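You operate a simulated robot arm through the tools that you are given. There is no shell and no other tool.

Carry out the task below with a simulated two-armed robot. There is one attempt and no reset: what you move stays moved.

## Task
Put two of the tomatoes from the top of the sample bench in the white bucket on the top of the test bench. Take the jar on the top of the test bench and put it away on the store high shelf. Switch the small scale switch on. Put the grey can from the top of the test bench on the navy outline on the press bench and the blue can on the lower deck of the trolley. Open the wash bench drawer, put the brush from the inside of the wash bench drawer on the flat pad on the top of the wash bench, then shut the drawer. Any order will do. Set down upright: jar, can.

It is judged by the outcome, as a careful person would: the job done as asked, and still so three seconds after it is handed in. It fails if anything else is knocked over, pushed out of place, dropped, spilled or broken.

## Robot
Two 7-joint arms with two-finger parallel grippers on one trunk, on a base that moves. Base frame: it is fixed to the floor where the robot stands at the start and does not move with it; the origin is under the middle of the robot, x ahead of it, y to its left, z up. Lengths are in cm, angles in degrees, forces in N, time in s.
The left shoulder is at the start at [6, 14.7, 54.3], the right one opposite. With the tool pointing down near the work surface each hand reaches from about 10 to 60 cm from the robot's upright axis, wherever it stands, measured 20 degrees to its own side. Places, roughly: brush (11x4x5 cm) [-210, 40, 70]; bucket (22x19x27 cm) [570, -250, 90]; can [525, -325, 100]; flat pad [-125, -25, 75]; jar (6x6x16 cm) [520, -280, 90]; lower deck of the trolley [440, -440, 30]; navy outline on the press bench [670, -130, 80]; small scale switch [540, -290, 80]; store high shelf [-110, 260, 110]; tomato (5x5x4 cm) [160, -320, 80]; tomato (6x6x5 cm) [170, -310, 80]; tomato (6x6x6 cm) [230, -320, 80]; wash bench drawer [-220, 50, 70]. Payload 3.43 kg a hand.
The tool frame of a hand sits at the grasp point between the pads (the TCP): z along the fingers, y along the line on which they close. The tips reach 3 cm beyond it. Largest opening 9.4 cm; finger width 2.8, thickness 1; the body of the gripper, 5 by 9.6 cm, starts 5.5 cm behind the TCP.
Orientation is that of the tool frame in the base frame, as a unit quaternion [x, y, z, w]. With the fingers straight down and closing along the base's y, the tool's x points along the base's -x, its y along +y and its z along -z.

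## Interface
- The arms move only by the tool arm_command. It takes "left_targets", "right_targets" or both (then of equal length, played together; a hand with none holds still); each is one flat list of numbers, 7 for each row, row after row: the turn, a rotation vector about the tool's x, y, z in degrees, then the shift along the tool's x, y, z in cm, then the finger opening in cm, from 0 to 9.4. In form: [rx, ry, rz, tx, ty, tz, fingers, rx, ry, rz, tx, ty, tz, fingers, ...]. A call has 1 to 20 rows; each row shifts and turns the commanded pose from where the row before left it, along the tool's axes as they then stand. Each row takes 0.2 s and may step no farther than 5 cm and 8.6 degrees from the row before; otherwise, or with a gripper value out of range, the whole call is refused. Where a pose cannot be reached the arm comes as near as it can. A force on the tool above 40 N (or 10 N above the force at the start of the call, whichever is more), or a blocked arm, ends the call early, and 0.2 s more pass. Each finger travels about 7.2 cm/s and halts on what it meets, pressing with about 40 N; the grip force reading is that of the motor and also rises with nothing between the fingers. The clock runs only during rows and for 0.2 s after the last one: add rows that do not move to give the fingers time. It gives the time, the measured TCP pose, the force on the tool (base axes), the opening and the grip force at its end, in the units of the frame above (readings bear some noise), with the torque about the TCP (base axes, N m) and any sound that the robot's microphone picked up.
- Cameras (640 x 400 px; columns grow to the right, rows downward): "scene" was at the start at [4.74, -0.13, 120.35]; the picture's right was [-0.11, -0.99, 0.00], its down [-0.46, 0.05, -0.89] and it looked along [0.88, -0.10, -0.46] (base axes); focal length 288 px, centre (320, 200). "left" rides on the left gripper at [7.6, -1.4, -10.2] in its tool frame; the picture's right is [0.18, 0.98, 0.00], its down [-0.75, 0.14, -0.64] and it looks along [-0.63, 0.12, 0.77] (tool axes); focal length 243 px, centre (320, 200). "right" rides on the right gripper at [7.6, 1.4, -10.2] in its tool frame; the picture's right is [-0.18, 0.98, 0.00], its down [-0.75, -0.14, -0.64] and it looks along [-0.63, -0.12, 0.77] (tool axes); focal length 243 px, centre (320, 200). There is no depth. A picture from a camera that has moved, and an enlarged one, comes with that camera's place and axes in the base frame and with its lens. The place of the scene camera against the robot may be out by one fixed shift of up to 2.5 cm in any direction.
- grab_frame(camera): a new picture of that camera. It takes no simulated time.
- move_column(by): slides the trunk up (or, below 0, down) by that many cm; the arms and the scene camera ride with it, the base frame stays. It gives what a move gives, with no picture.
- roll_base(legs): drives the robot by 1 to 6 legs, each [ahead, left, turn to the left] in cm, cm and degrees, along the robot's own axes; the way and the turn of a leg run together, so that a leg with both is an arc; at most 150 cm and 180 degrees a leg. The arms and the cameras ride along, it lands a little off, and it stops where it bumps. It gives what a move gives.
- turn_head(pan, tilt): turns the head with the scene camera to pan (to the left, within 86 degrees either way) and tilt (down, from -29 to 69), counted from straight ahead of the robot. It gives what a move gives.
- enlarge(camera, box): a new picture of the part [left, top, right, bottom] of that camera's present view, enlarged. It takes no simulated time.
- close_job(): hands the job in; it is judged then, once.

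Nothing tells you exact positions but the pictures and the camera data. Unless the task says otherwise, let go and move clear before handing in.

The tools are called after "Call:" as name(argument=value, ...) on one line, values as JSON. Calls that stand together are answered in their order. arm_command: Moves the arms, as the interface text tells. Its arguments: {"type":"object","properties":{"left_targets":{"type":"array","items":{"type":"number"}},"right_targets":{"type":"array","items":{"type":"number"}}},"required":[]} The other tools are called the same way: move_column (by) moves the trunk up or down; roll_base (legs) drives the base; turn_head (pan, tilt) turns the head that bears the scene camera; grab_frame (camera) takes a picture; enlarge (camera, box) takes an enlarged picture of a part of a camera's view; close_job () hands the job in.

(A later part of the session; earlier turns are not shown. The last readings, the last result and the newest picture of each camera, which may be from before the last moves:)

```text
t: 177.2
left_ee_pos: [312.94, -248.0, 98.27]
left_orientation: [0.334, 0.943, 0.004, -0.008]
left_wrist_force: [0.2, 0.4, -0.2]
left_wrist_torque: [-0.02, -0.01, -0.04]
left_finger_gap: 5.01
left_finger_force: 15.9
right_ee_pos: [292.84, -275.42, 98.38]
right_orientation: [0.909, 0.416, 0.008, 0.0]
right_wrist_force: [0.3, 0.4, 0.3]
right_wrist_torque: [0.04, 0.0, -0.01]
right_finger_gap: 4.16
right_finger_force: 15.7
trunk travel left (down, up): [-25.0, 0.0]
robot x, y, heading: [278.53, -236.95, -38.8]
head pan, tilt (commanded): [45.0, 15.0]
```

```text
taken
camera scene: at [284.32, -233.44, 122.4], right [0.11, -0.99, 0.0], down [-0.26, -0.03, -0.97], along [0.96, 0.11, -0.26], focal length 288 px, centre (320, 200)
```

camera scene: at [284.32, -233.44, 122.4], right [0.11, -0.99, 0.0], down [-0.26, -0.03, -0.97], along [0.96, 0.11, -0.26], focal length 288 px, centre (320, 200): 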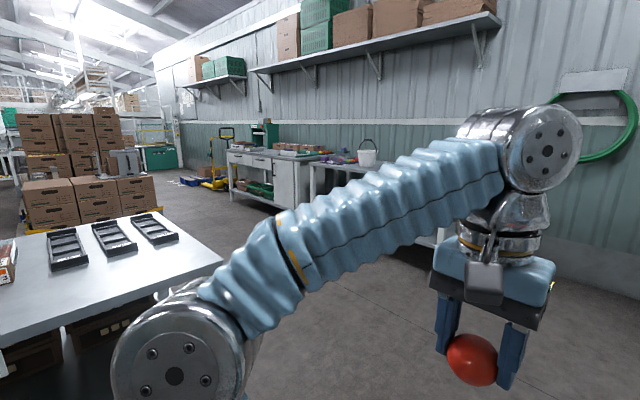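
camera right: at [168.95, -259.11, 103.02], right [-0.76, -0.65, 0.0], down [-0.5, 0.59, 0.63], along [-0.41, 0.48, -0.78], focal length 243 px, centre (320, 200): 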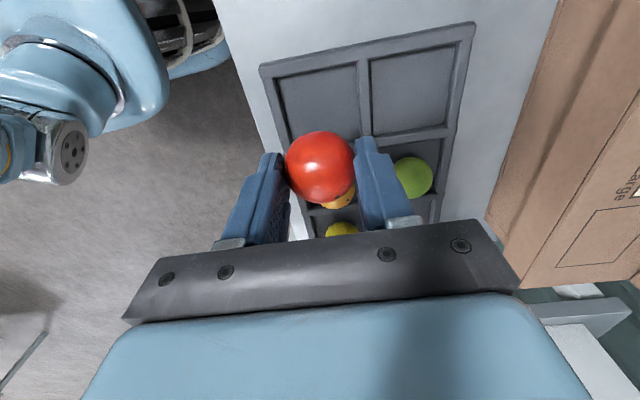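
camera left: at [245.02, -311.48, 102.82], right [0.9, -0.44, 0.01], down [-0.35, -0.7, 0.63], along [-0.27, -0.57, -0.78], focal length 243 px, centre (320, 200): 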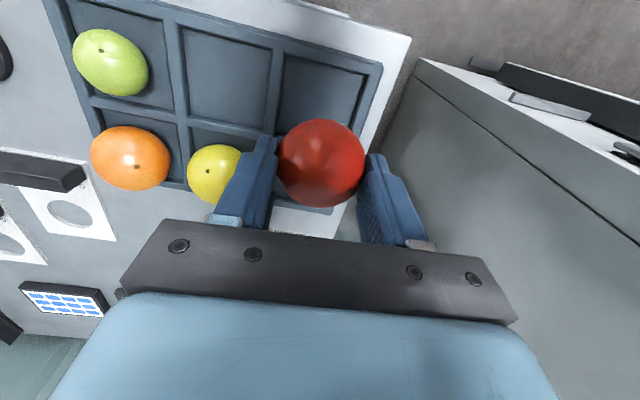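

The white bucket stands on the test bench past the end of the left table; the trolley is straight ahead. I drive ahead past the table and then sideways left toward the test bench.

Call:
roll_base(legs=[[130, 0, 0], [0, 60, 0]])

Call:
turn_head(pan=0, tilt=20)

Call:
grab_frame(camera="scene")

Call:
turn_head(pan=40, tilt=20)

Call:
grab_frame(camera="scene")

```text
t: 186.6
left_ee_pos: [450.91, -278.84, 98.23]
left_orientation: [0.323, 0.946, 0.004, -0.008]
left_wrist_force: [-0.1, -0.1, 0.0]
left_wrist_torque: [-0.02, -0.03, 0.03]
left_finger_gap: 5.01
left_finger_force: 15.7
right_ee_pos: [431.35, -306.74, 98.47]
right_orientation: [0.904, 0.427, 0.007, 0.0]
right_wrist_force: [0.2, -0.3, -0.9]
right_wrist_torque: [-0.01, 0.01, 0.01]
right_finger_gap: 4.21
right_finger_force: 16.1
trunk travel left (down, up): [-25.0, 0.0]
robot x, y, heading: [416.57, -269.22, -37.3]
head pan, tilt (commanded): [45.0, 15.0]
```

```text
t: 187.8
left_ee_pos: [450.98, -278.84, 98.29]
left_orientation: [0.323, 0.946, 0.004, -0.008]
left_wrist_force: [0.6, -0.3, -0.1]
left_wrist_torque: [0.0, -0.01, 0.0]
left_finger_gap: 5.0
left_finger_force: 16.4
right_ee_pos: [431.38, -306.74, 98.39]
right_orientation: [0.904, 0.427, 0.007, 0.0]
right_wrist_force: [0.0, -0.7, -1.0]
right_wrist_torque: [-0.01, 0.01, 0.0]
right_finger_gap: 4.21
right_finger_force: 16.3
trunk travel left (down, up): [-25.0, 0.0]
robot x, y, heading: [416.14, -269.31, -37.3]
head pan, tilt (commanded): [0.0, 20.0]
```

```text
taken
camera scene: at [420.18, -271.81, 121.58], right [-0.61, -0.8, 0.0], down [-0.27, 0.21, -0.94], along [0.75, -0.57, -0.34], focal length 288 px, centre (320, 200)
```

scene: 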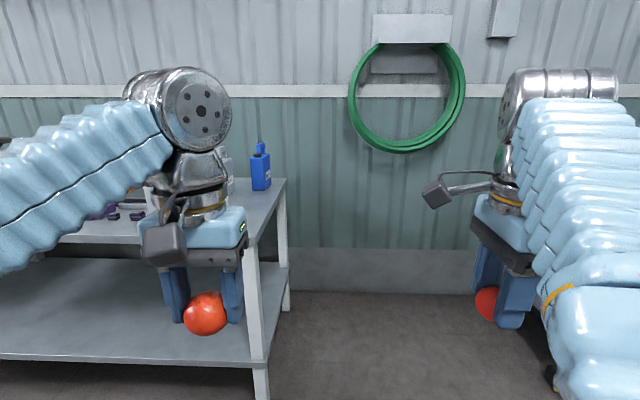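

```text
t: 188.8
left_ee_pos: [450.96, -278.73, 98.37]
left_orientation: [0.322, 0.947, 0.004, -0.008]
left_wrist_force: [-0.1, 0.3, -0.2]
left_wrist_torque: [0.0, 0.0, -0.02]
left_finger_gap: 5.02
left_finger_force: 15.9
right_ee_pos: [431.41, -306.65, 98.34]
right_orientation: [0.904, 0.428, 0.008, 0.001]
right_wrist_force: [-0.6, 0.5, -0.2]
right_wrist_torque: [0.01, -0.03, -0.04]
right_finger_gap: 4.2
right_finger_force: 15.8
trunk travel left (down, up): [-25.0, 0.0]
robot x, y, heading: [416.55, -268.91, -37.4]
head pan, tilt (commanded): [40.0, 20.0]
```

```text
taken
camera scene: at [422.06, -265.74, 121.58], right [0.05, -1.0, 0.0], down [-0.34, -0.02, -0.94], along [0.94, 0.04, -0.34], focal length 288 px, centre (320, 200)
```

scene: 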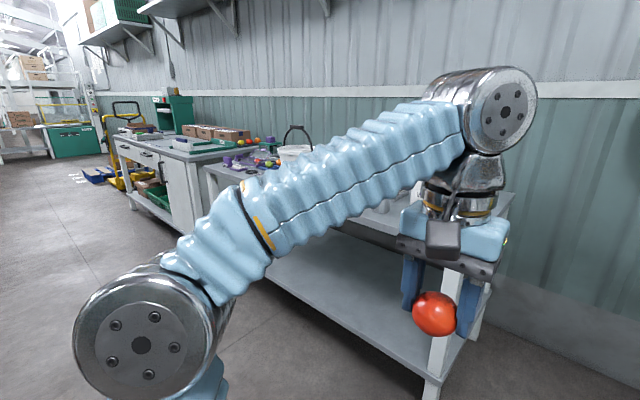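

Call:
roll_base(legs=[[25, 55, 0]])

Call:
turn_head(pan=0, tilt=28)

Call:
grab_frame(camera="scene")

Call:
turn_head(pan=35, tilt=25)

Call:
grab_frame(camera="scene")

Call:
grab_frame(camera="left")

```text
t: 192.2
left_ee_pos: [504.22, -251.03, 98.26]
left_orientation: [0.327, 0.945, 0.005, -0.008]
left_wrist_force: [-0.4, -0.6, -1.6]
left_wrist_torque: [0.01, 0.0, -0.02]
left_finger_gap: 4.97
left_finger_force: 15.5
right_ee_pos: [484.24, -278.74, 98.34]
right_orientation: [0.906, 0.423, 0.007, 0.0]
right_wrist_force: [0.2, 0.8, -1.1]
right_wrist_torque: [0.01, 0.0, 0.03]
right_finger_gap: 4.19
right_finger_force: 15.8
trunk travel left (down, up): [-25.0, 0.0]
robot x, y, heading: [470.16, -240.7, -38.1]
head pan, tilt (commanded): [40.0, 20.0]
```

```text
t: 193.3
left_ee_pos: [504.21, -250.93, 98.26]
left_orientation: [0.328, 0.945, 0.004, -0.008]
left_wrist_force: [-0.8, 0.0, -0.3]
left_wrist_torque: [0.03, 0.03, 0.02]
left_finger_gap: 4.99
left_finger_force: 16.1
right_ee_pos: [484.43, -278.83, 98.32]
right_orientation: [0.906, 0.424, 0.008, 0.001]
right_wrist_force: [0.2, -0.6, 0.1]
right_wrist_torque: [0.03, 0.01, 0.02]
right_finger_gap: 4.18
right_finger_force: 15.7
trunk travel left (down, up): [-25.0, 0.0]
robot x, y, heading: [469.69, -240.74, -38.1]
head pan, tilt (commanded): [0.0, 28.0]
```

```text
taken
camera scene: at [473.34, -243.67, 120.29], right [-0.61, -0.79, 0.0], down [-0.37, 0.29, -0.88], along [0.7, -0.54, -0.47], focal length 288 px, centre (320, 200)
```

scene: 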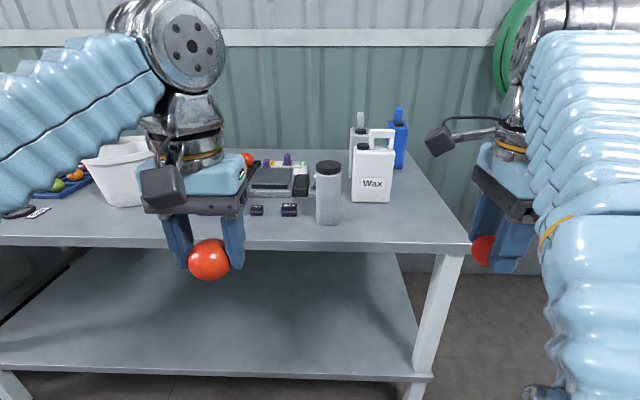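

```text
t: 194.3
left_ee_pos: [504.13, -251.02, 98.35]
left_orientation: [0.327, 0.945, 0.004, -0.008]
left_wrist_force: [-0.3, 0.0, -0.2]
left_wrist_torque: [0.04, 0.0, 0.0]
left_finger_gap: 4.98
left_finger_force: 16.0
right_ee_pos: [484.36, -278.7, 98.45]
right_orientation: [0.906, 0.424, 0.007, 0.001]
right_wrist_force: [0.0, -0.8, -0.3]
right_wrist_torque: [0.02, -0.01, 0.03]
right_finger_gap: 4.2
right_finger_force: 16.3
trunk travel left (down, up): [-25.0, 0.0]
robot x, y, heading: [469.7, -240.96, -37.7]
head pan, tilt (commanded): [35.0, 25.0]
```

```text
taken
camera scene: at [475.33, -238.54, 120.77], right [-0.05, -1.0, 0.0], down [-0.42, 0.02, -0.91], along [0.91, -0.04, -0.42], focal length 288 px, centre (320, 200)
```

scene: 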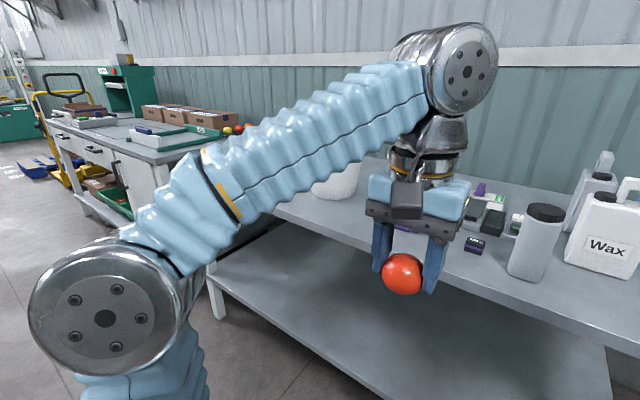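

```text
taken
camera left: at [497.47, -247.52, 108.59], right [0.46, 0.89, 0.01], down [0.69, -0.36, 0.63], along [0.56, -0.29, -0.78], focal length 243 px, centre (320, 200)
```

left: 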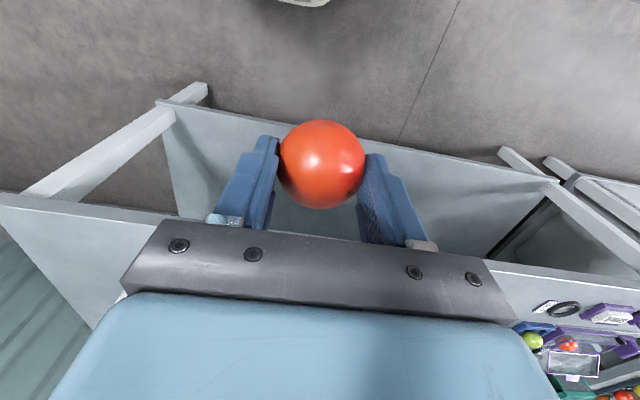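

I see the jar with a black lid, the scale, a Wax canister, and a grey and a blue can behind it. I zoom in for details.

Call:
turn_head(pan=0, tilt=28)

Call:
enlarge(camera="scene", box=[300, 90, 440, 240])

Call:
enlarge(camera="scene", box=[230, 140, 350, 230])

```text
t: 195.3
left_ee_pos: [504.2, -251.09, 98.17]
left_orientation: [0.327, 0.945, 0.005, -0.008]
left_wrist_force: [0.1, 1.0, -0.3]
left_wrist_torque: [0.02, -0.02, 0.01]
left_finger_gap: 5.01
left_finger_force: 15.9
right_ee_pos: [484.4, -278.82, 98.42]
right_orientation: [0.906, 0.423, 0.008, 0.0]
right_wrist_force: [-0.3, -0.9, 0.0]
right_wrist_torque: [0.01, 0.0, 0.01]
right_finger_gap: 4.21
right_finger_force: 15.7
trunk travel left (down, up): [-25.0, 0.0]
robot x, y, heading: [469.58, -240.61, -37.9]
head pan, tilt (commanded): [0.0, 28.0]
```

```text
2.67 times, centred on (370, 165) of scene
camera zoom: at [473.34, -243.67, 120.29], right [-0.61, -0.79, 0.0], down [-0.37, 0.29, -0.88], along [0.7, -0.54, -0.47], focal length 769 px, centre (187, 293)
```

zoom: 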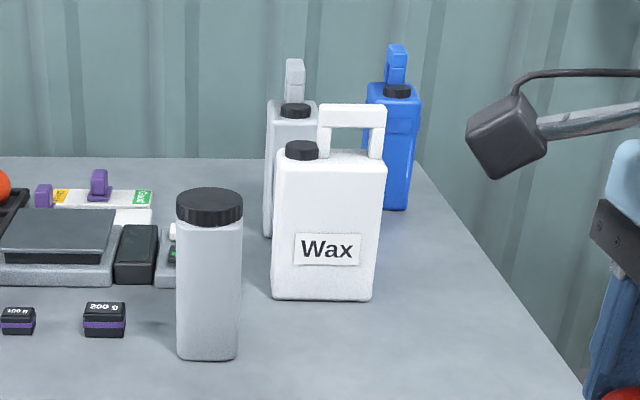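

```text
4.44 times, centred on (290, 185) of scene
camera zoom: at [473.34, -243.67, 120.29], right [-0.61, -0.79, 0.0], down [-0.37, 0.29, -0.88], along [0.7, -0.54, -0.47], focal length 1282 px, centre (453, 267)
```

zoom: 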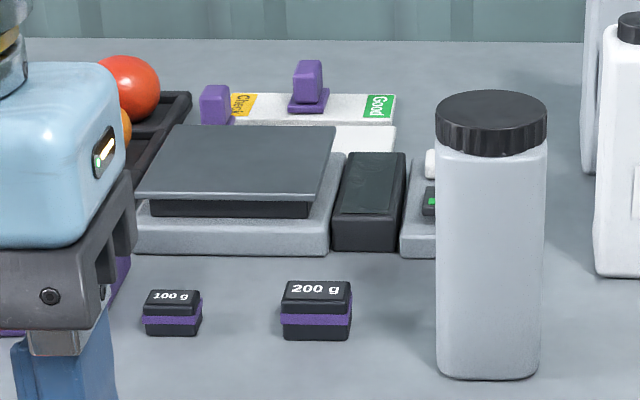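

The "cans" are jerrycans: a white Wax one in front, with grey and blue ones behind it, narrow sides toward me. First the tomatoes: I shift left to face the bucket.

Call:
roll_base(legs=[[5, 45, 0]])

Call:
turn_head(pan=0, tilt=28)

Call:
grab_frame(camera="scene")

Call:
enlarge(camera="scene", box=[220, 90, 440, 250])

```text
t: 198.1
left_ee_pos: [535.95, -218.63, 98.26]
left_orientation: [0.331, 0.944, 0.004, -0.008]
left_wrist_force: [0.0, -0.3, -0.2]
left_wrist_torque: [0.01, 0.02, 0.01]
left_finger_gap: 5.0
left_finger_force: 16.1
right_ee_pos: [516.02, -246.27, 98.42]
right_orientation: [0.907, 0.42, 0.01, 0.0]
right_wrist_force: [-0.6, -0.3, 0.5]
right_wrist_torque: [0.02, 0.0, 0.03]
right_finger_gap: 4.19
right_finger_force: 15.9
trunk travel left (down, up): [-25.0, 0.0]
robot x, y, heading: [501.78, -207.99, -38.2]
head pan, tilt (commanded): [0.0, 28.0]
```

```text
t: 198.7
left_ee_pos: [536.06, -218.52, 98.24]
left_orientation: [0.331, 0.944, 0.004, -0.008]
left_wrist_force: [-0.6, 0.6, -0.9]
left_wrist_torque: [-0.03, 0.03, 0.0]
left_finger_gap: 4.97
left_finger_force: 15.4
right_ee_pos: [516.08, -246.3, 98.45]
right_orientation: [0.907, 0.421, 0.008, 0.0]
right_wrist_force: [0.2, -0.2, -0.3]
right_wrist_torque: [0.04, 0.01, 0.0]
right_finger_gap: 4.2
right_finger_force: 16.4
trunk travel left (down, up): [-25.0, 0.0]
robot x, y, heading: [501.47, -208.09, -38.2]
head pan, tilt (commanded): [0.0, 28.0]
```

```text
taken
camera scene: at [505.24, -211.07, 120.29], right [-0.62, -0.79, 0.0], down [-0.37, 0.29, -0.88], along [0.69, -0.55, -0.47], focal length 288 px, centre (320, 200)
```

scene: 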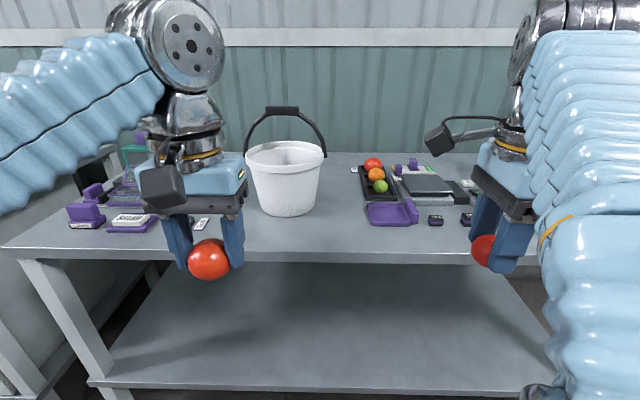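

```text
2.50 times, centred on (330, 170) of scene
camera zoom: at [505.24, -211.07, 120.29], right [-0.62, -0.79, 0.0], down [-0.37, 0.29, -0.88], along [0.69, -0.55, -0.47], focal length 721 px, centre (295, 275)
```

zoom: 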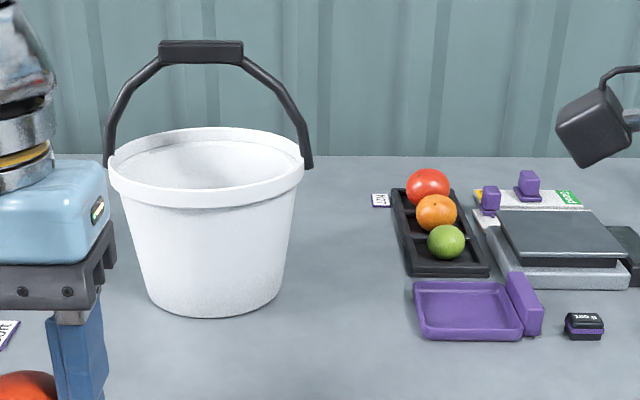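

The bucket stands ~24 cm behind the bench edge with its handle up; rim at about z=96. I move closer and tilt the left hand forward so it can reach over the rim.

Call:
roll_base(legs=[[12, 0, 0]])

Call:
arm_command(left_targets=[0, -8, 0, 0, -0.5, 0, 4.5, 0, -8, 0, 0, -0.5, 0, 4.5, 0, -8, 0, 0, -0.5, 0, 4.5, 0, -8, 0, 0, -0.5, 0, 4.5, 0, -8, 0, 0, -0.5, 0, 4.5])

Call:
grab_frame(camera="left")

Call:
grab_frame(camera="scene")

```text
t: 199.9
left_ee_pos: [545.41, -226.02, 98.2]
left_orientation: [0.331, 0.944, 0.005, -0.008]
left_wrist_force: [0.1, 1.7, -0.7]
left_wrist_torque: [0.0, -0.04, -0.01]
left_finger_gap: 4.99
left_finger_force: 16.2
right_ee_pos: [525.5, -253.62, 98.48]
right_orientation: [0.907, 0.42, 0.007, 0.001]
right_wrist_force: [-0.1, -1.1, -1.0]
right_wrist_torque: [0.01, -0.01, 0.0]
right_finger_gap: 4.19
right_finger_force: 16.9
trunk travel left (down, up): [-25.0, 0.0]
robot x, y, heading: [511.38, -215.48, -38.4]
head pan, tilt (commanded): [0.0, 28.0]
```

```text
t: 201.1
left_ee_pos: [543.97, -227.93, 98.23]
left_orientation: [0.313, 0.889, -0.109, 0.317]
left_wrist_force: [0.4, 0.2, -0.9]
left_wrist_torque: [0.04, 0.02, 0.0]
left_finger_gap: 4.98
left_finger_force: 16.1
right_ee_pos: [525.45, -253.65, 98.47]
right_orientation: [0.907, 0.42, 0.008, 0.0]
right_wrist_force: [-0.6, -0.5, -0.6]
right_wrist_torque: [0.0, 0.0, -0.04]
right_finger_gap: 4.2
right_finger_force: 16.2
trunk travel left (down, up): [-25.0, 0.0]
robot x, y, heading: [511.09, -215.95, -38.3]
head pan, tilt (commanded): [0.0, 28.0]
```

```text
taken
camera left: at [533.32, -221.3, 101.4], right [0.5, 0.86, -0.11], down [0.23, 0.0, 0.97], along [0.83, -0.51, -0.2], focal length 243 px, centre (320, 200)
```

left: 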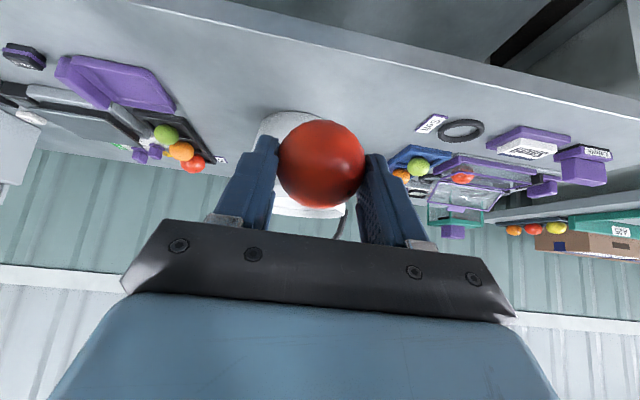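

```text
taken
camera scene: at [514.63, -218.45, 120.29], right [-0.62, -0.79, 0.0], down [-0.37, 0.29, -0.88], along [0.69, -0.55, -0.47], focal length 288 px, centre (320, 200)
```

scene: 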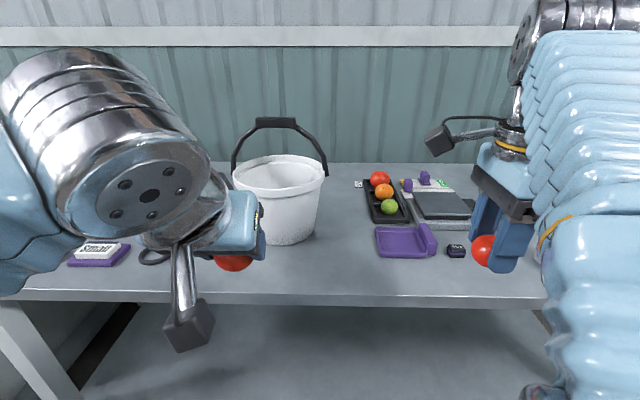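

The left hand is tilted 40°. I raise it a little and bring the tomato just short of the rim, then check alignment.

Call:
arm_command(left_targets=[0, 0, 0, -2.1, 0, -2.5, 4.5, 0, 0, 0, -3.45, -0.4, 2.9, 4.5, 0, 0, 0, -3.45, -0.4, 2.9, 4.5, 0, 0, 0, -3.45, -0.4, 2.9, 4.5, 0, 0, 0, -2.3, -0.4, 1.9, 4.5, 0, 0, 0, 0, 0, 0, 4.5])

Call:
grab_frame(camera="left")

Call:
grab_frame(camera="scene")

```text
t: 202.5
left_ee_pos: [555.79, -239.42, 101.31]
left_orientation: [0.312, 0.89, -0.109, 0.316]
left_wrist_force: [0.1, 0.1, -0.4]
left_wrist_torque: [-0.01, -0.01, -0.01]
left_finger_gap: 5.01
left_finger_force: 16.1
right_ee_pos: [525.45, -253.77, 98.39]
right_orientation: [0.907, 0.42, 0.008, 0.001]
right_wrist_force: [-0.1, 0.1, 0.2]
right_wrist_torque: [0.04, 0.01, 0.01]
right_finger_gap: 4.23
right_finger_force: 16.1
trunk travel left (down, up): [-25.0, 0.0]
robot x, y, heading: [511.05, -214.94, -38.2]
head pan, tilt (commanded): [0.0, 28.0]
```

```text
taken
camera left: at [545.26, -232.78, 104.37], right [0.5, 0.86, -0.11], down [0.23, -0.01, 0.97], along [0.83, -0.51, -0.2], focal length 243 px, centre (320, 200)
```

left: 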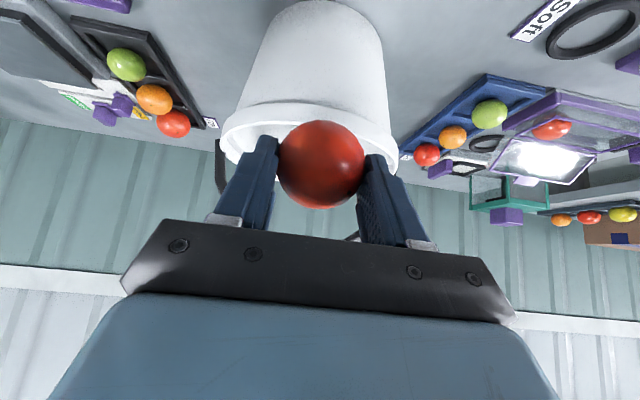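

```text
taken
camera scene: at [514.64, -218.46, 120.29], right [-0.62, -0.79, 0.0], down [-0.37, 0.29, -0.88], along [0.69, -0.55, -0.47], focal length 288 px, centre (320, 200)
```

scene: 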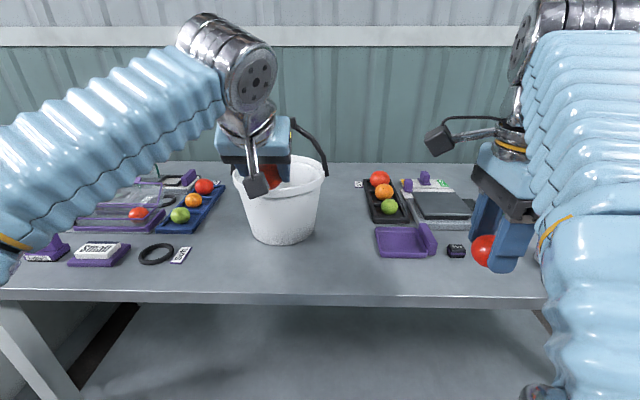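

Aligned within a centimetre. I carry the tomato over the front rim, then lower it inside the bucket.

Call:
arm_command(left_targets=[0, 0, 0, -3.06, -0.4, 2.57, 4.5, 0, 0, 0, -3.06, -0.4, 2.57, 4.5, 0, 0, 0, -0.5, 0, 0.4, 4.5, 0, 0, 0, 1.3, 0, 1.55, 4.5, 0, 0, 0, 1.3, 0, 1.55, 4.5, 0, 0, 0, 0, 0, 0, 4.5])

Call:
grab_frame(camera="left")

Call:
enlarge(camera="scene", box=[200, 100, 360, 260])

```text
t: 203.9
left_ee_pos: [562.18, -245.58, 97.01]
left_orientation: [0.312, 0.89, -0.109, 0.315]
left_wrist_force: [0.5, -0.5, -0.2]
left_wrist_torque: [0.01, 0.0, -0.01]
left_finger_gap: 4.99
left_finger_force: 16.0
right_ee_pos: [525.4, -253.77, 98.43]
right_orientation: [0.908, 0.42, 0.008, 0.0]
right_wrist_force: [-0.1, -0.8, 0.0]
right_wrist_torque: [0.01, 0.02, 0.02]
right_finger_gap: 4.17
right_finger_force: 15.9
trunk travel left (down, up): [-25.0, 0.0]
robot x, y, heading: [511.48, -215.9, -37.9]
head pan, tilt (commanded): [0.0, 28.0]
```

```text
taken
camera left: at [551.6, -238.8, 100.15], right [0.5, 0.86, -0.11], down [0.23, 0.0, 0.97], along [0.83, -0.51, -0.2], focal length 243 px, centre (320, 200)
```

left: 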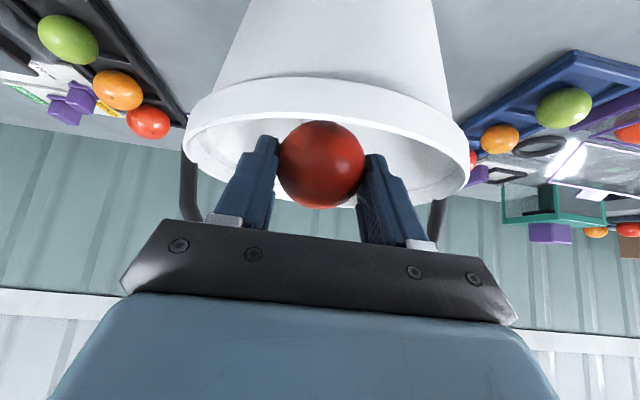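

```text
2.50 times, centred on (280, 180) of scene
camera zoom: at [514.63, -218.45, 120.29], right [-0.62, -0.79, 0.0], down [-0.37, 0.29, -0.88], along [0.69, -0.55, -0.47], focal length 721 px, centre (420, 250)
```

zoom: 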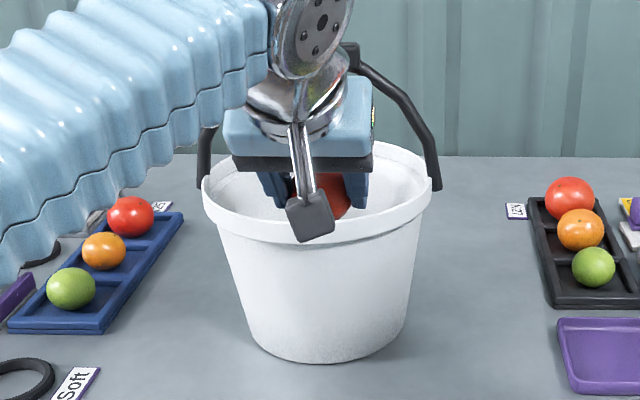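

The tomato is inside the opening. I lower 4.5 cm more and release it.

Call:
arm_command(left_targets=[0, 0, 0, 1.2, 0, 1.4, 4.5, 0, 0, 0, 1.2, 0, 1.4, 4.5, 0, 0, 0, 0.5, 0, 0.6, 4.5, 0, 0, 0, 0, 0, 0, 5.6, 0, 0, 0, 0, 0, 0, 7, 0, 0, 0, 0, 0, 0, 7])

Call:
grab_frame(camera="left")

Call:
enlarge(camera="scene", box=[200, 100, 360, 260])

```text
t: 205.3
left_ee_pos: [561.94, -245.29, 92.57]
left_orientation: [0.311, 0.89, -0.109, 0.316]
left_wrist_force: [0.6, -0.7, 0.3]
left_wrist_torque: [0.02, 0.07, -0.01]
left_finger_gap: 6.95
left_finger_force: 0.0
right_ee_pos: [525.34, -253.56, 98.42]
right_orientation: [0.908, 0.419, 0.008, 0.0]
right_wrist_force: [-0.7, -0.7, -0.9]
right_wrist_torque: [-0.02, 0.0, -0.02]
right_finger_gap: 4.19
right_finger_force: 16.0
trunk travel left (down, up): [-25.0, 0.0]
robot x, y, heading: [510.98, -215.37, -38.0]
head pan, tilt (commanded): [0.0, 28.0]
```

```text
taken
camera left: at [551.36, -238.68, 95.71], right [0.5, 0.86, -0.11], down [0.23, -0.01, 0.97], along [0.83, -0.51, -0.2], focal length 243 px, centre (320, 200)
```

left: 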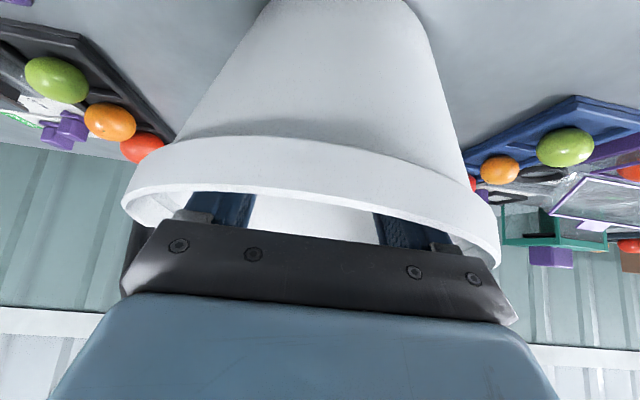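

```text
2.50 times, centred on (280, 180) of scene
camera zoom: at [514.63, -218.44, 120.29], right [-0.62, -0.79, 0.0], down [-0.37, 0.29, -0.88], along [0.69, -0.55, -0.47], focal length 721 px, centre (420, 250)
```

zoom: 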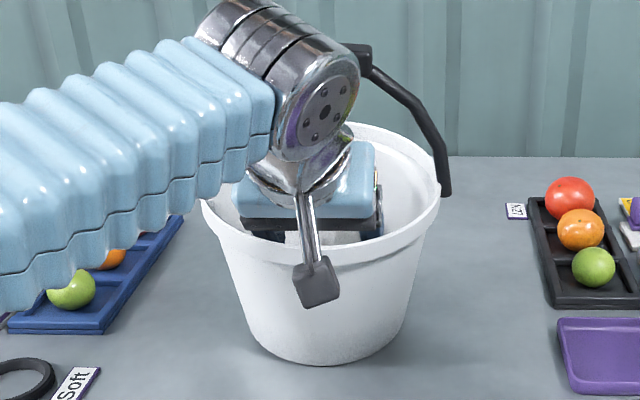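

Released. I raise the hand straight up and back out over the rim.

Call:
arm_command(left_targets=[0, 0, 0, -2.9, 0, -3.4, 7, 0, 0, 0, -2.9, 0, -3.4, 7, 0, 0, 0, 3, 0, -2.57, 7, 0, 0, 0, 3.45, 0.5, -2.9, 7, 0, 0, 0, 3.45, 0.5, -2.9, 7, 0, 0, 0, 3.45, 0.5, -2.9, 7, 0, 0, 0, 3.45, 0.5, -2.9, 7, 0, 0, 0, 2, 0.5, -1.7, 7])

Call:
grab_frame(camera="scene")

```text
t: 207.1
left_ee_pos: [544.57, -228.29, 102.07]
left_orientation: [0.312, 0.889, -0.109, 0.316]
left_wrist_force: [0.7, 0.1, -0.1]
left_wrist_torque: [0.0, 0.02, 0.03]
left_finger_gap: 7.01
left_finger_force: 0.1
right_ee_pos: [525.49, -253.69, 98.44]
right_orientation: [0.908, 0.42, 0.008, -0.001]
right_wrist_force: [0.2, -0.2, -0.6]
right_wrist_torque: [0.03, -0.02, 0.02]
right_finger_gap: 4.2
right_finger_force: 16.0
trunk travel left (down, up): [-25.0, 0.0]
robot x, y, heading: [511.14, -215.81, -38.2]
head pan, tilt (commanded): [0.0, 28.0]
```

```text
taken
camera scene: at [514.62, -218.44, 120.29], right [-0.62, -0.79, 0.0], down [-0.37, 0.29, -0.88], along [0.69, -0.55, -0.47], focal length 288 px, centre (320, 200)
```

scene: 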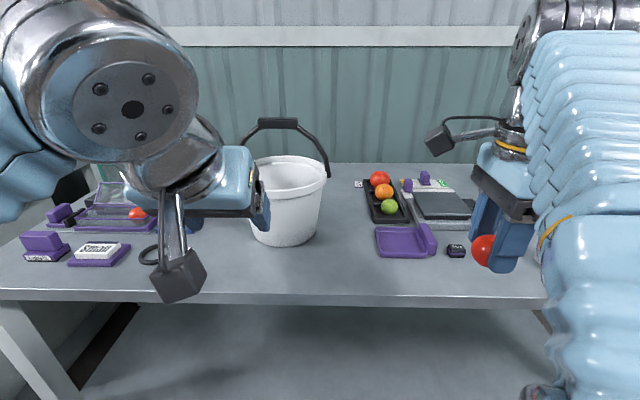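

The first tomato is in the bucket. Now I unroll the right hand to its normal orientation and shift the base left so it lines up with the bucket.

Call:
arm_command(right_targets=[0, 0, -8.2, 0, 0, 0, 3.8, 0, 0, -8.2, 0, 0, 0, 3.8, 0, 0, -8.2, 0, 0, 0, 3.8, 0, 0, -8.2, 0, 0, 0, 3.8, 0, 0, -8.2, 0, 0, 0, 3.8, 0, 0, -8.2, 0, 0, 0, 3.8, 0, 0, -8.2, 0, 0, 0, 3.8, 0, 0, -8.2, 0, 0, 0, 3.8, 0, 0, -8.2, 0, 0, 0, 3.8, 0, 0, -8.2, 0, 0, 0, 3.8, 0, 0, -7.5, 0, 0, 0, 3.8])

Call:
roll_base(legs=[[0, 22, 0]])

Call:
grab_frame(camera="scene")

Call:
grab_frame(camera="right")

```text
t: 209.5
left_ee_pos: [544.7, -228.23, 102.05]
left_orientation: [0.312, 0.889, -0.11, 0.316]
left_wrist_force: [0.6, -0.4, -0.1]
left_wrist_torque: [-0.01, 0.0, 0.01]
left_finger_gap: 7.0
left_finger_force: 0.0
right_ee_pos: [525.47, -253.62, 98.41]
right_orientation: [0.347, 0.938, 0.006, 0.007]
right_wrist_force: [0.1, -0.3, -0.3]
right_wrist_torque: [0.0, 0.02, 0.0]
right_finger_gap: 4.17
right_finger_force: 15.7
trunk travel left (down, up): [-25.0, 0.0]
robot x, y, heading: [511.26, -215.78, -38.1]
head pan, tilt (commanded): [0.0, 28.0]
```

```text
t: 211.2
left_ee_pos: [557.98, -211.12, 102.02]
left_orientation: [0.312, 0.889, -0.11, 0.316]
left_wrist_force: [0.3, -0.6, -0.7]
left_wrist_torque: [0.01, -0.03, 0.03]
left_finger_gap: 7.03
left_finger_force: 0.1
right_ee_pos: [538.9, -236.42, 98.39]
right_orientation: [0.347, 0.938, 0.007, 0.006]
right_wrist_force: [-0.7, -0.3, 0.2]
right_wrist_torque: [0.01, 0.01, 0.0]
right_finger_gap: 4.2
right_finger_force: 15.9
trunk travel left (down, up): [-25.0, 0.0]
robot x, y, heading: [524.6, -198.03, -38.2]
head pan, tilt (commanded): [0.0, 28.0]
```

```text
taken
camera scene: at [528.02, -201.37, 120.29], right [-0.62, -0.79, 0.0], down [-0.37, 0.29, -0.88], along [0.69, -0.54, -0.47], focal length 288 px, centre (320, 200)
```

scene: 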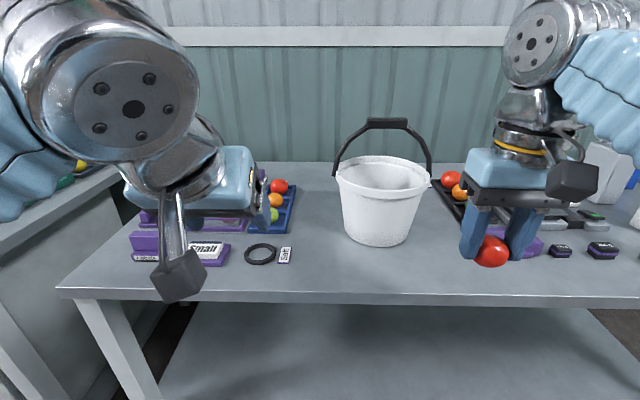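

```text
taken
camera right: at [533.94, -230.35, 108.64], right [0.78, 0.62, 0.02], down [0.47, -0.6, 0.65], along [0.41, -0.5, -0.76], focal length 243 px, centre (320, 200)
```

right: 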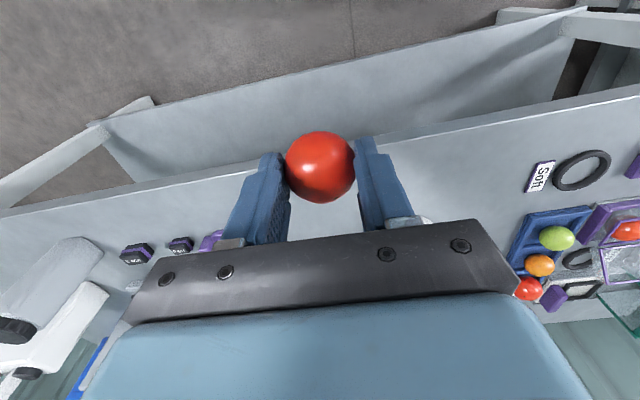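

Call:
arm_command(right_targets=[0, -8, 0, 0, 1.5, 0, 3.8, 0, -8, 0, 0, 1.5, 0, 3.8, 0, -8, 0, 0, 1.5, 0, 3.8, 0, -8, 0, 0, 1.5, 0, 3.8, 0, -8, 0, 0, 1.5, 0, 3.8, 0, 0, 0, -2.1, 0, -2.5, 3.8, 0, 0, 0, -3.45, 0, 2.9, 3.8, 0, 0, 0, -3.45, 0, 2.9, 3.8, 0, 0, 0, 0, 0, 0, 3.8])

Call:
grab_frame(camera="right")

Call:
grab_frame(camera="scene")

```text
t: 213.2
left_ee_pos: [558.09, -211.21, 102.11]
left_orientation: [0.311, 0.89, -0.109, 0.315]
left_wrist_force: [0.3, -0.6, -0.4]
left_wrist_torque: [0.02, 0.0, 0.0]
left_finger_gap: 7.01
left_finger_force: 0.1
right_ee_pos: [550.41, -236.73, 101.68]
right_orientation: [0.329, 0.879, -0.113, 0.327]
right_wrist_force: [-0.1, -0.8, -1.1]
right_wrist_torque: [0.02, -0.03, 0.03]
right_finger_gap: 4.2
right_finger_force: 16.2
trunk travel left (down, up): [-25.0, 0.0]
robot x, y, heading: [524.91, -198.41, -38.1]
head pan, tilt (commanded): [0.0, 28.0]
```

```text
taken
camera right: at [541.93, -227.41, 104.73], right [0.75, 0.65, 0.13], down [0.02, -0.22, 0.98], along [0.66, -0.73, -0.18], focal length 243 px, centre (320, 200)
```

right: 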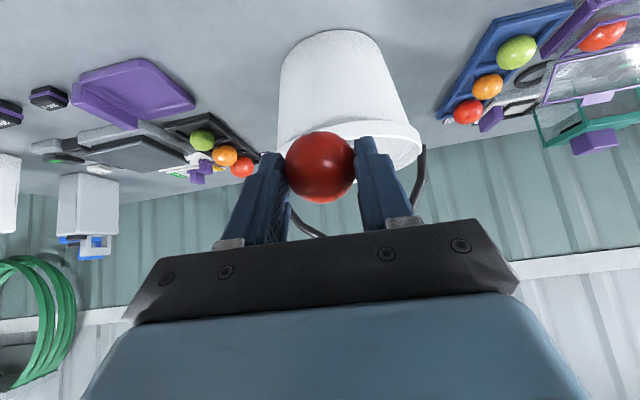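

```text
taken
camera scene: at [528.05, -201.38, 120.29], right [-0.62, -0.79, 0.0], down [-0.37, 0.29, -0.88], along [0.69, -0.54, -0.47], focal length 288 px, centre (320, 200)
```

scene: 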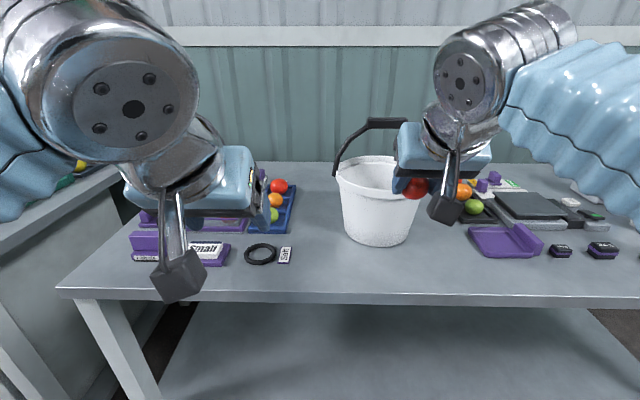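

The bucket centre is 18 cm ahead and 2 cm left of the right hand. I bring the second tomato over the rim.

Call:
arm_command(right_targets=[0, 0, 0, -2.87, 0.7, 2.41, 3.8, 0, 0, 0, -2.87, 0.7, 2.41, 3.8, 0, 0, 0, -2.87, 0.4, 2.41, 3.8, 0, 0, 0, -2.7, 0.2, 2.2, 3.8, 0, 0, 0, 0, 0, 0, 3.8])

Call:
grab_frame(camera="right")

Call:
enlarge(camera="scene", box=[300, 100, 500, 260])

```text
t: 214.4
left_ee_pos: [558.07, -211.16, 102.06]
left_orientation: [0.312, 0.89, -0.109, 0.315]
left_wrist_force: [-0.8, 0.1, 0.4]
left_wrist_torque: [0.0, 0.0, 0.01]
left_finger_gap: 7.0
left_finger_force: 0.1
right_ee_pos: [563.05, -244.88, 102.19]
right_orientation: [0.328, 0.879, -0.113, 0.326]
right_wrist_force: [-0.3, 0.6, -0.3]
right_wrist_torque: [0.01, 0.03, 0.02]
right_finger_gap: 4.19
right_finger_force: 15.8
trunk travel left (down, up): [-25.0, 0.0]
robot x, y, heading: [524.66, -198.77, -38.1]
head pan, tilt (commanded): [0.0, 28.0]
```

```text
taken
camera right: at [554.54, -235.56, 105.07], right [0.75, 0.65, 0.13], down [0.02, -0.22, 0.98], along [0.67, -0.72, -0.18], focal length 243 px, centre (320, 200)
```

right: 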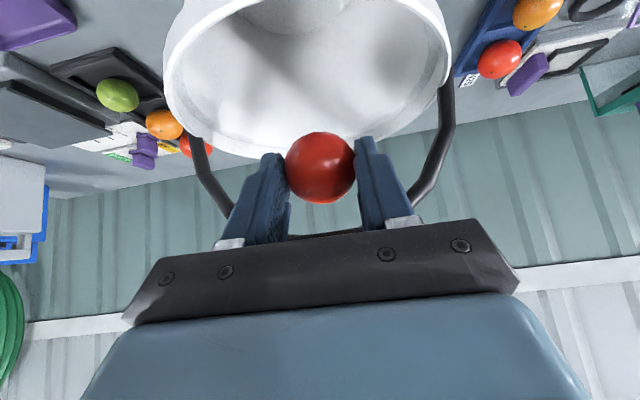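

```text
2.50 times, centred on (400, 180) of scene
camera zoom: at [528.07, -201.37, 120.29], right [-0.62, -0.79, 0.0], down [-0.37, 0.29, -0.88], along [0.69, -0.54, -0.47], focal length 721 px, centre (120, 250)
```

zoom: 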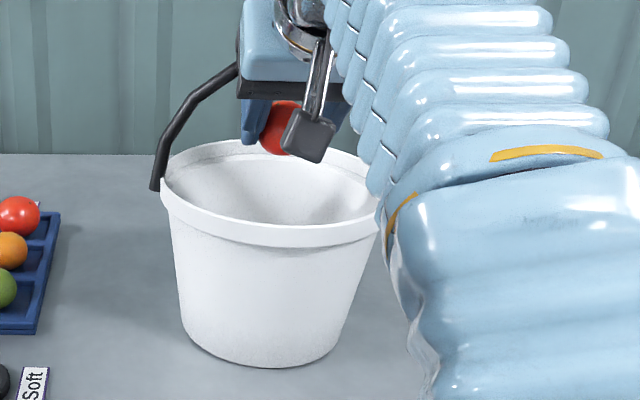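

The second tomato is over the opening. I lower it inside and release.

Call:
arm_command(right_targets=[0, 0, 0, 1.6, -0.2, 1.9, 3.8, 0, 0, 0, 1.6, -0.2, 1.9, 3.8, 0, 0, 0, 1.6, -0.1, 1.9, 3.8, 0, 0, 0, 1.3, 0, 1.55, 3.8, 0, 0, 0, 0, 0, 0, 3.8, 0, 0, 0, 0, 0, 0, 5, 0, 0, 0, 0, 0, 0, 6.4, 0, 0, 0, 0, 0, 0, 6.6])

Call:
grab_frame(camera="right")

Call:
enlarge(camera="scene", box=[300, 100, 500, 260])

```text
t: 216.2
left_ee_pos: [558.13, -211.2, 102.09]
left_orientation: [0.312, 0.89, -0.109, 0.315]
left_wrist_force: [-0.2, -0.3, -0.2]
left_wrist_torque: [0.01, -0.02, -0.01]
left_finger_gap: 7.0
left_finger_force: 0.0
right_ee_pos: [562.92, -244.99, 92.52]
right_orientation: [0.329, 0.879, -0.113, 0.326]
right_wrist_force: [1.7, -0.8, 1.4]
right_wrist_torque: [0.06, 0.11, -0.02]
right_finger_gap: 6.39
right_finger_force: 0.1
trunk travel left (down, up): [-25.0, 0.0]
robot x, y, heading: [524.11, -198.58, -38.1]
head pan, tilt (commanded): [0.0, 28.0]
```

```text
taken
camera right: at [554.39, -235.72, 95.43], right [0.75, 0.65, 0.13], down [0.02, -0.22, 0.98], along [0.67, -0.73, -0.18], focal length 243 px, centre (320, 200)
```

right: 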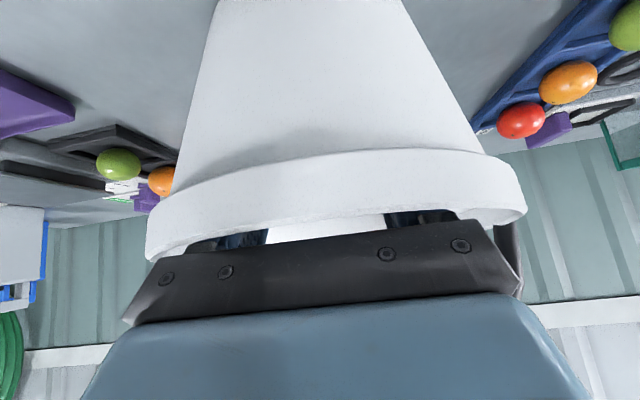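

```text
2.50 times, centred on (400, 180) of scene
camera zoom: at [528.04, -201.35, 120.29], right [-0.62, -0.79, 0.0], down [-0.37, 0.29, -0.88], along [0.69, -0.55, -0.47], focal length 721 px, centre (120, 250)
```

zoom: 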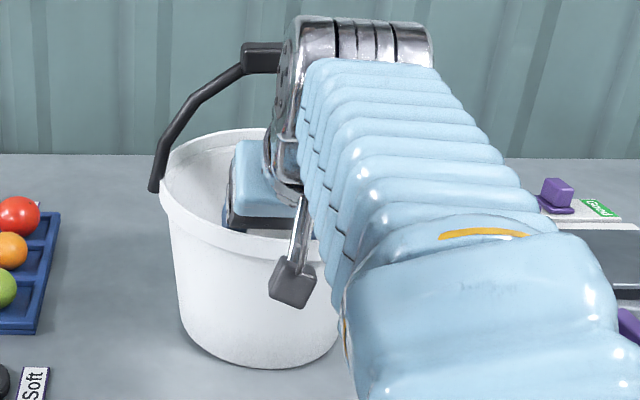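

Released. I raise the right hand straight up and draw it back.

Call:
arm_command(right_targets=[0, 0, 0, -2, 0, -2.35, 6.6, 0, 0, 0, -2, 0, -2.35, 6.6, 0, 0, 0, -2, 0, -2.35, 6.6, 0, 0, 0, 3, 0, -2.57, 6.6, 0, 0, 0, 3.45, -0.5, -2.9, 6.6, 0, 0, 0, 3.45, -0.5, -2.9, 6.6, 0, 0, 0, 3.45, -0.5, -2.9, 6.6, 0, 0, 0, 3.45, -0.5, -2.9, 6.6])

Call:
grab_frame(camera="scene")

Call:
enlarge(camera="scene", box=[320, 110, 440, 250])

```text
t: 218.0
left_ee_pos: [557.95, -211.12, 102.0]
left_orientation: [0.311, 0.889, -0.109, 0.316]
left_wrist_force: [0.2, -0.6, -0.5]
left_wrist_torque: [0.02, 0.02, 0.01]
left_finger_gap: 7.01
left_finger_force: 0.0
right_ee_pos: [544.78, -232.39, 101.44]
right_orientation: [0.33, 0.879, -0.114, 0.326]
right_wrist_force: [0.6, -1.2, -0.2]
right_wrist_torque: [0.0, 0.01, 0.01]
right_finger_gap: 6.6
right_finger_force: 0.1
trunk travel left (down, up): [-25.0, 0.0]
robot x, y, heading: [524.79, -198.72, -37.9]
head pan, tilt (commanded): [0.0, 28.0]
```

```text
taken
camera scene: at [528.06, -201.36, 120.29], right [-0.62, -0.79, 0.0], down [-0.37, 0.29, -0.88], along [0.69, -0.54, -0.47], focal length 288 px, centre (320, 200)
```

scene: 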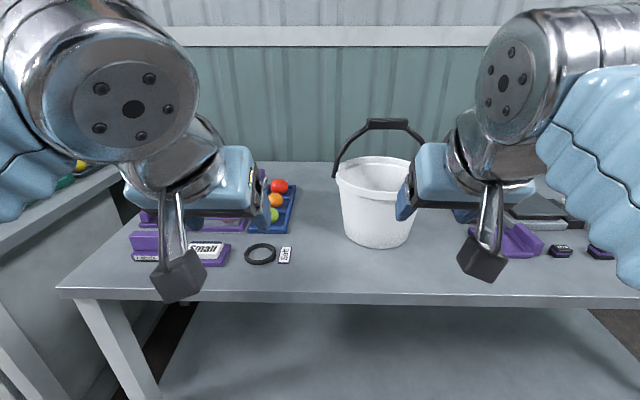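

```text
2.86 times, centred on (380, 180) of scene
camera zoom: at [528.06, -201.36, 120.29], right [-0.62, -0.79, 0.0], down [-0.37, 0.29, -0.88], along [0.69, -0.54, -0.47], focal length 824 px, centre (149, 257)
```

zoom: 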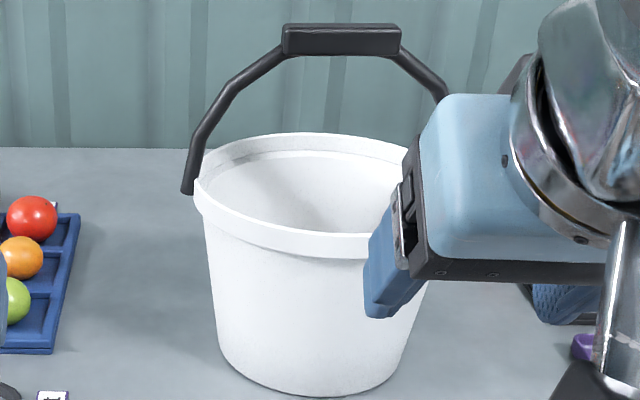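

Both tomatoes are in the bucket. Next I back off slightly and slide right to look at the small scale, the jar and the cans.

Call:
roll_base(legs=[[-10, 0, 0], [0, -62, 0]])

Call:
turn_head(pan=0, tilt=28)

Call:
grab_frame(camera="scene")

Call:
enlarge(camera="scene", box=[240, 120, 400, 240])

```text
t: 222.2
left_ee_pos: [512.5, -252.77, 101.94]
left_orientation: [0.309, 0.89, -0.108, 0.316]
left_wrist_force: [-0.6, 0.3, -0.5]
left_wrist_torque: [-0.02, -0.03, -0.01]
left_finger_gap: 7.0
left_finger_force: 0.1
right_ee_pos: [499.2, -274.07, 101.54]
right_orientation: [0.328, 0.879, -0.114, 0.326]
right_wrist_force: [0.1, 0.2, 0.4]
right_wrist_torque: [0.01, 0.04, -0.02]
right_finger_gap: 6.61
right_finger_force: 0.0
trunk travel left (down, up): [-25.0, 0.0]
robot x, y, heading: [478.77, -240.49, -38.0]
head pan, tilt (commanded): [0.0, 28.0]
```

```text
t: 222.8
left_ee_pos: [512.46, -252.88, 102.16]
left_orientation: [0.31, 0.89, -0.109, 0.316]
left_wrist_force: [0.0, 0.1, 0.2]
left_wrist_torque: [-0.01, 0.0, 0.0]
left_finger_gap: 6.98
left_finger_force: 0.0
right_ee_pos: [499.28, -274.25, 101.59]
right_orientation: [0.328, 0.879, -0.114, 0.327]
right_wrist_force: [0.1, -0.2, 0.1]
right_wrist_torque: [-0.02, 0.0, 0.0]
right_finger_gap: 6.61
right_finger_force: 0.0
trunk travel left (down, up): [-25.0, 0.0]
robot x, y, heading: [478.9, -240.13, -37.6]
head pan, tilt (commanded): [0.0, 28.0]
```

```text
taken
camera scene: at [482.44, -243.1, 120.29], right [-0.61, -0.79, 0.0], down [-0.37, 0.29, -0.88], along [0.7, -0.54, -0.47], focal length 288 px, centre (320, 200)
```

scene: 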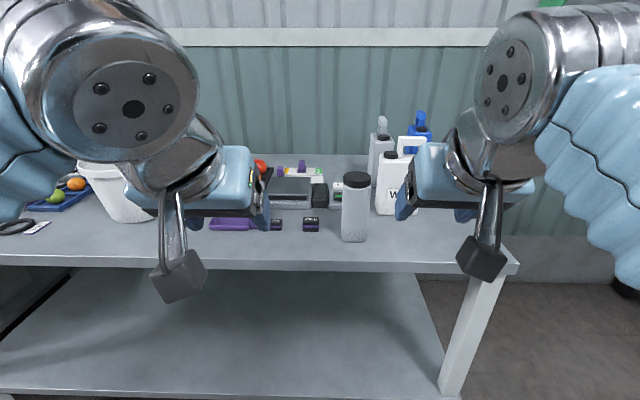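

```text
3.33 times, centred on (320, 180) of scene
camera zoom: at [482.44, -243.1, 120.29], right [-0.61, -0.79, 0.0], down [-0.37, 0.29, -0.88], along [0.7, -0.54, -0.47], focal length 961 px, centre (320, 267)
```

zoom: 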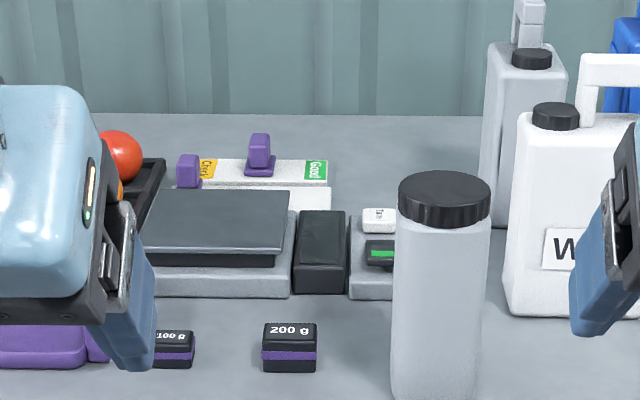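

Call:
enlarge(camera="scene", box=[300, 165, 350, 215])

Call:
enlarge(camera="scene", box=[235, 150, 345, 215])

Call:
grab_frame(camera="left")

```text
8.00 times, centred on (325, 190) of scene
camera zoom: at [482.44, -243.1, 120.29], right [-0.61, -0.79, 0.0], down [-0.37, 0.29, -0.88], along [0.7, -0.54, -0.47], focal length 2307 px, centre (280, 280)
```

zoom: 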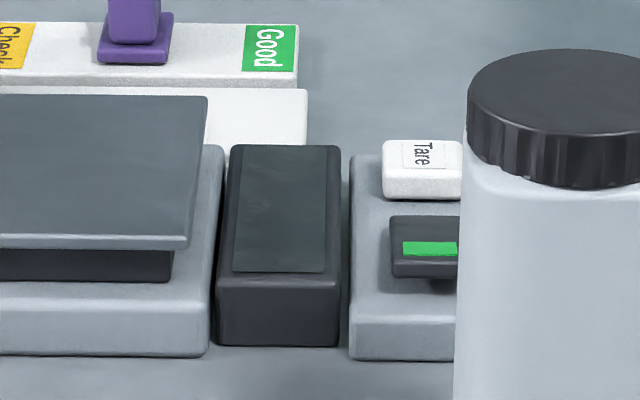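

```text
5.82 times, centred on (290, 182) of scene
camera zoom: at [482.44, -243.1, 120.29], right [-0.61, -0.79, 0.0], down [-0.37, 0.29, -0.88], along [0.7, -0.54, -0.47], focal length 1678 px, centre (494, 302)
```

zoom: 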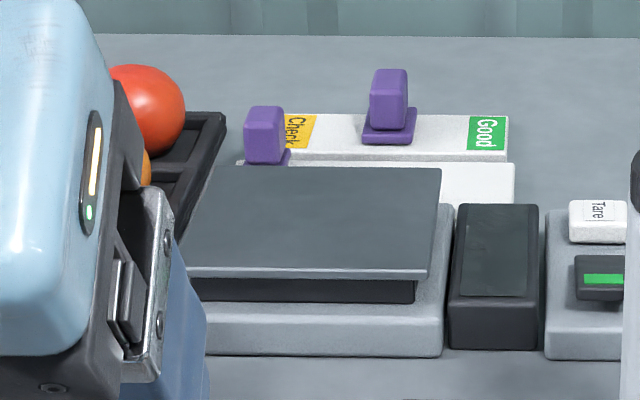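

```text
taken
camera left: at [501.89, -246.22, 105.17], right [0.5, 0.86, -0.11], down [0.23, 0.0, 0.97], along [0.84, -0.51, -0.2], focal length 243 px, centre (320, 200)
```

left: 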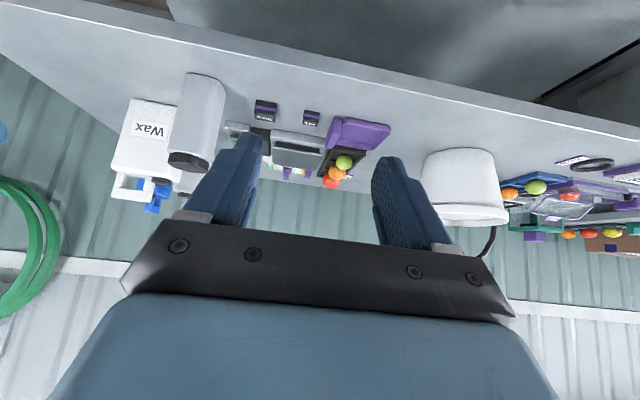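

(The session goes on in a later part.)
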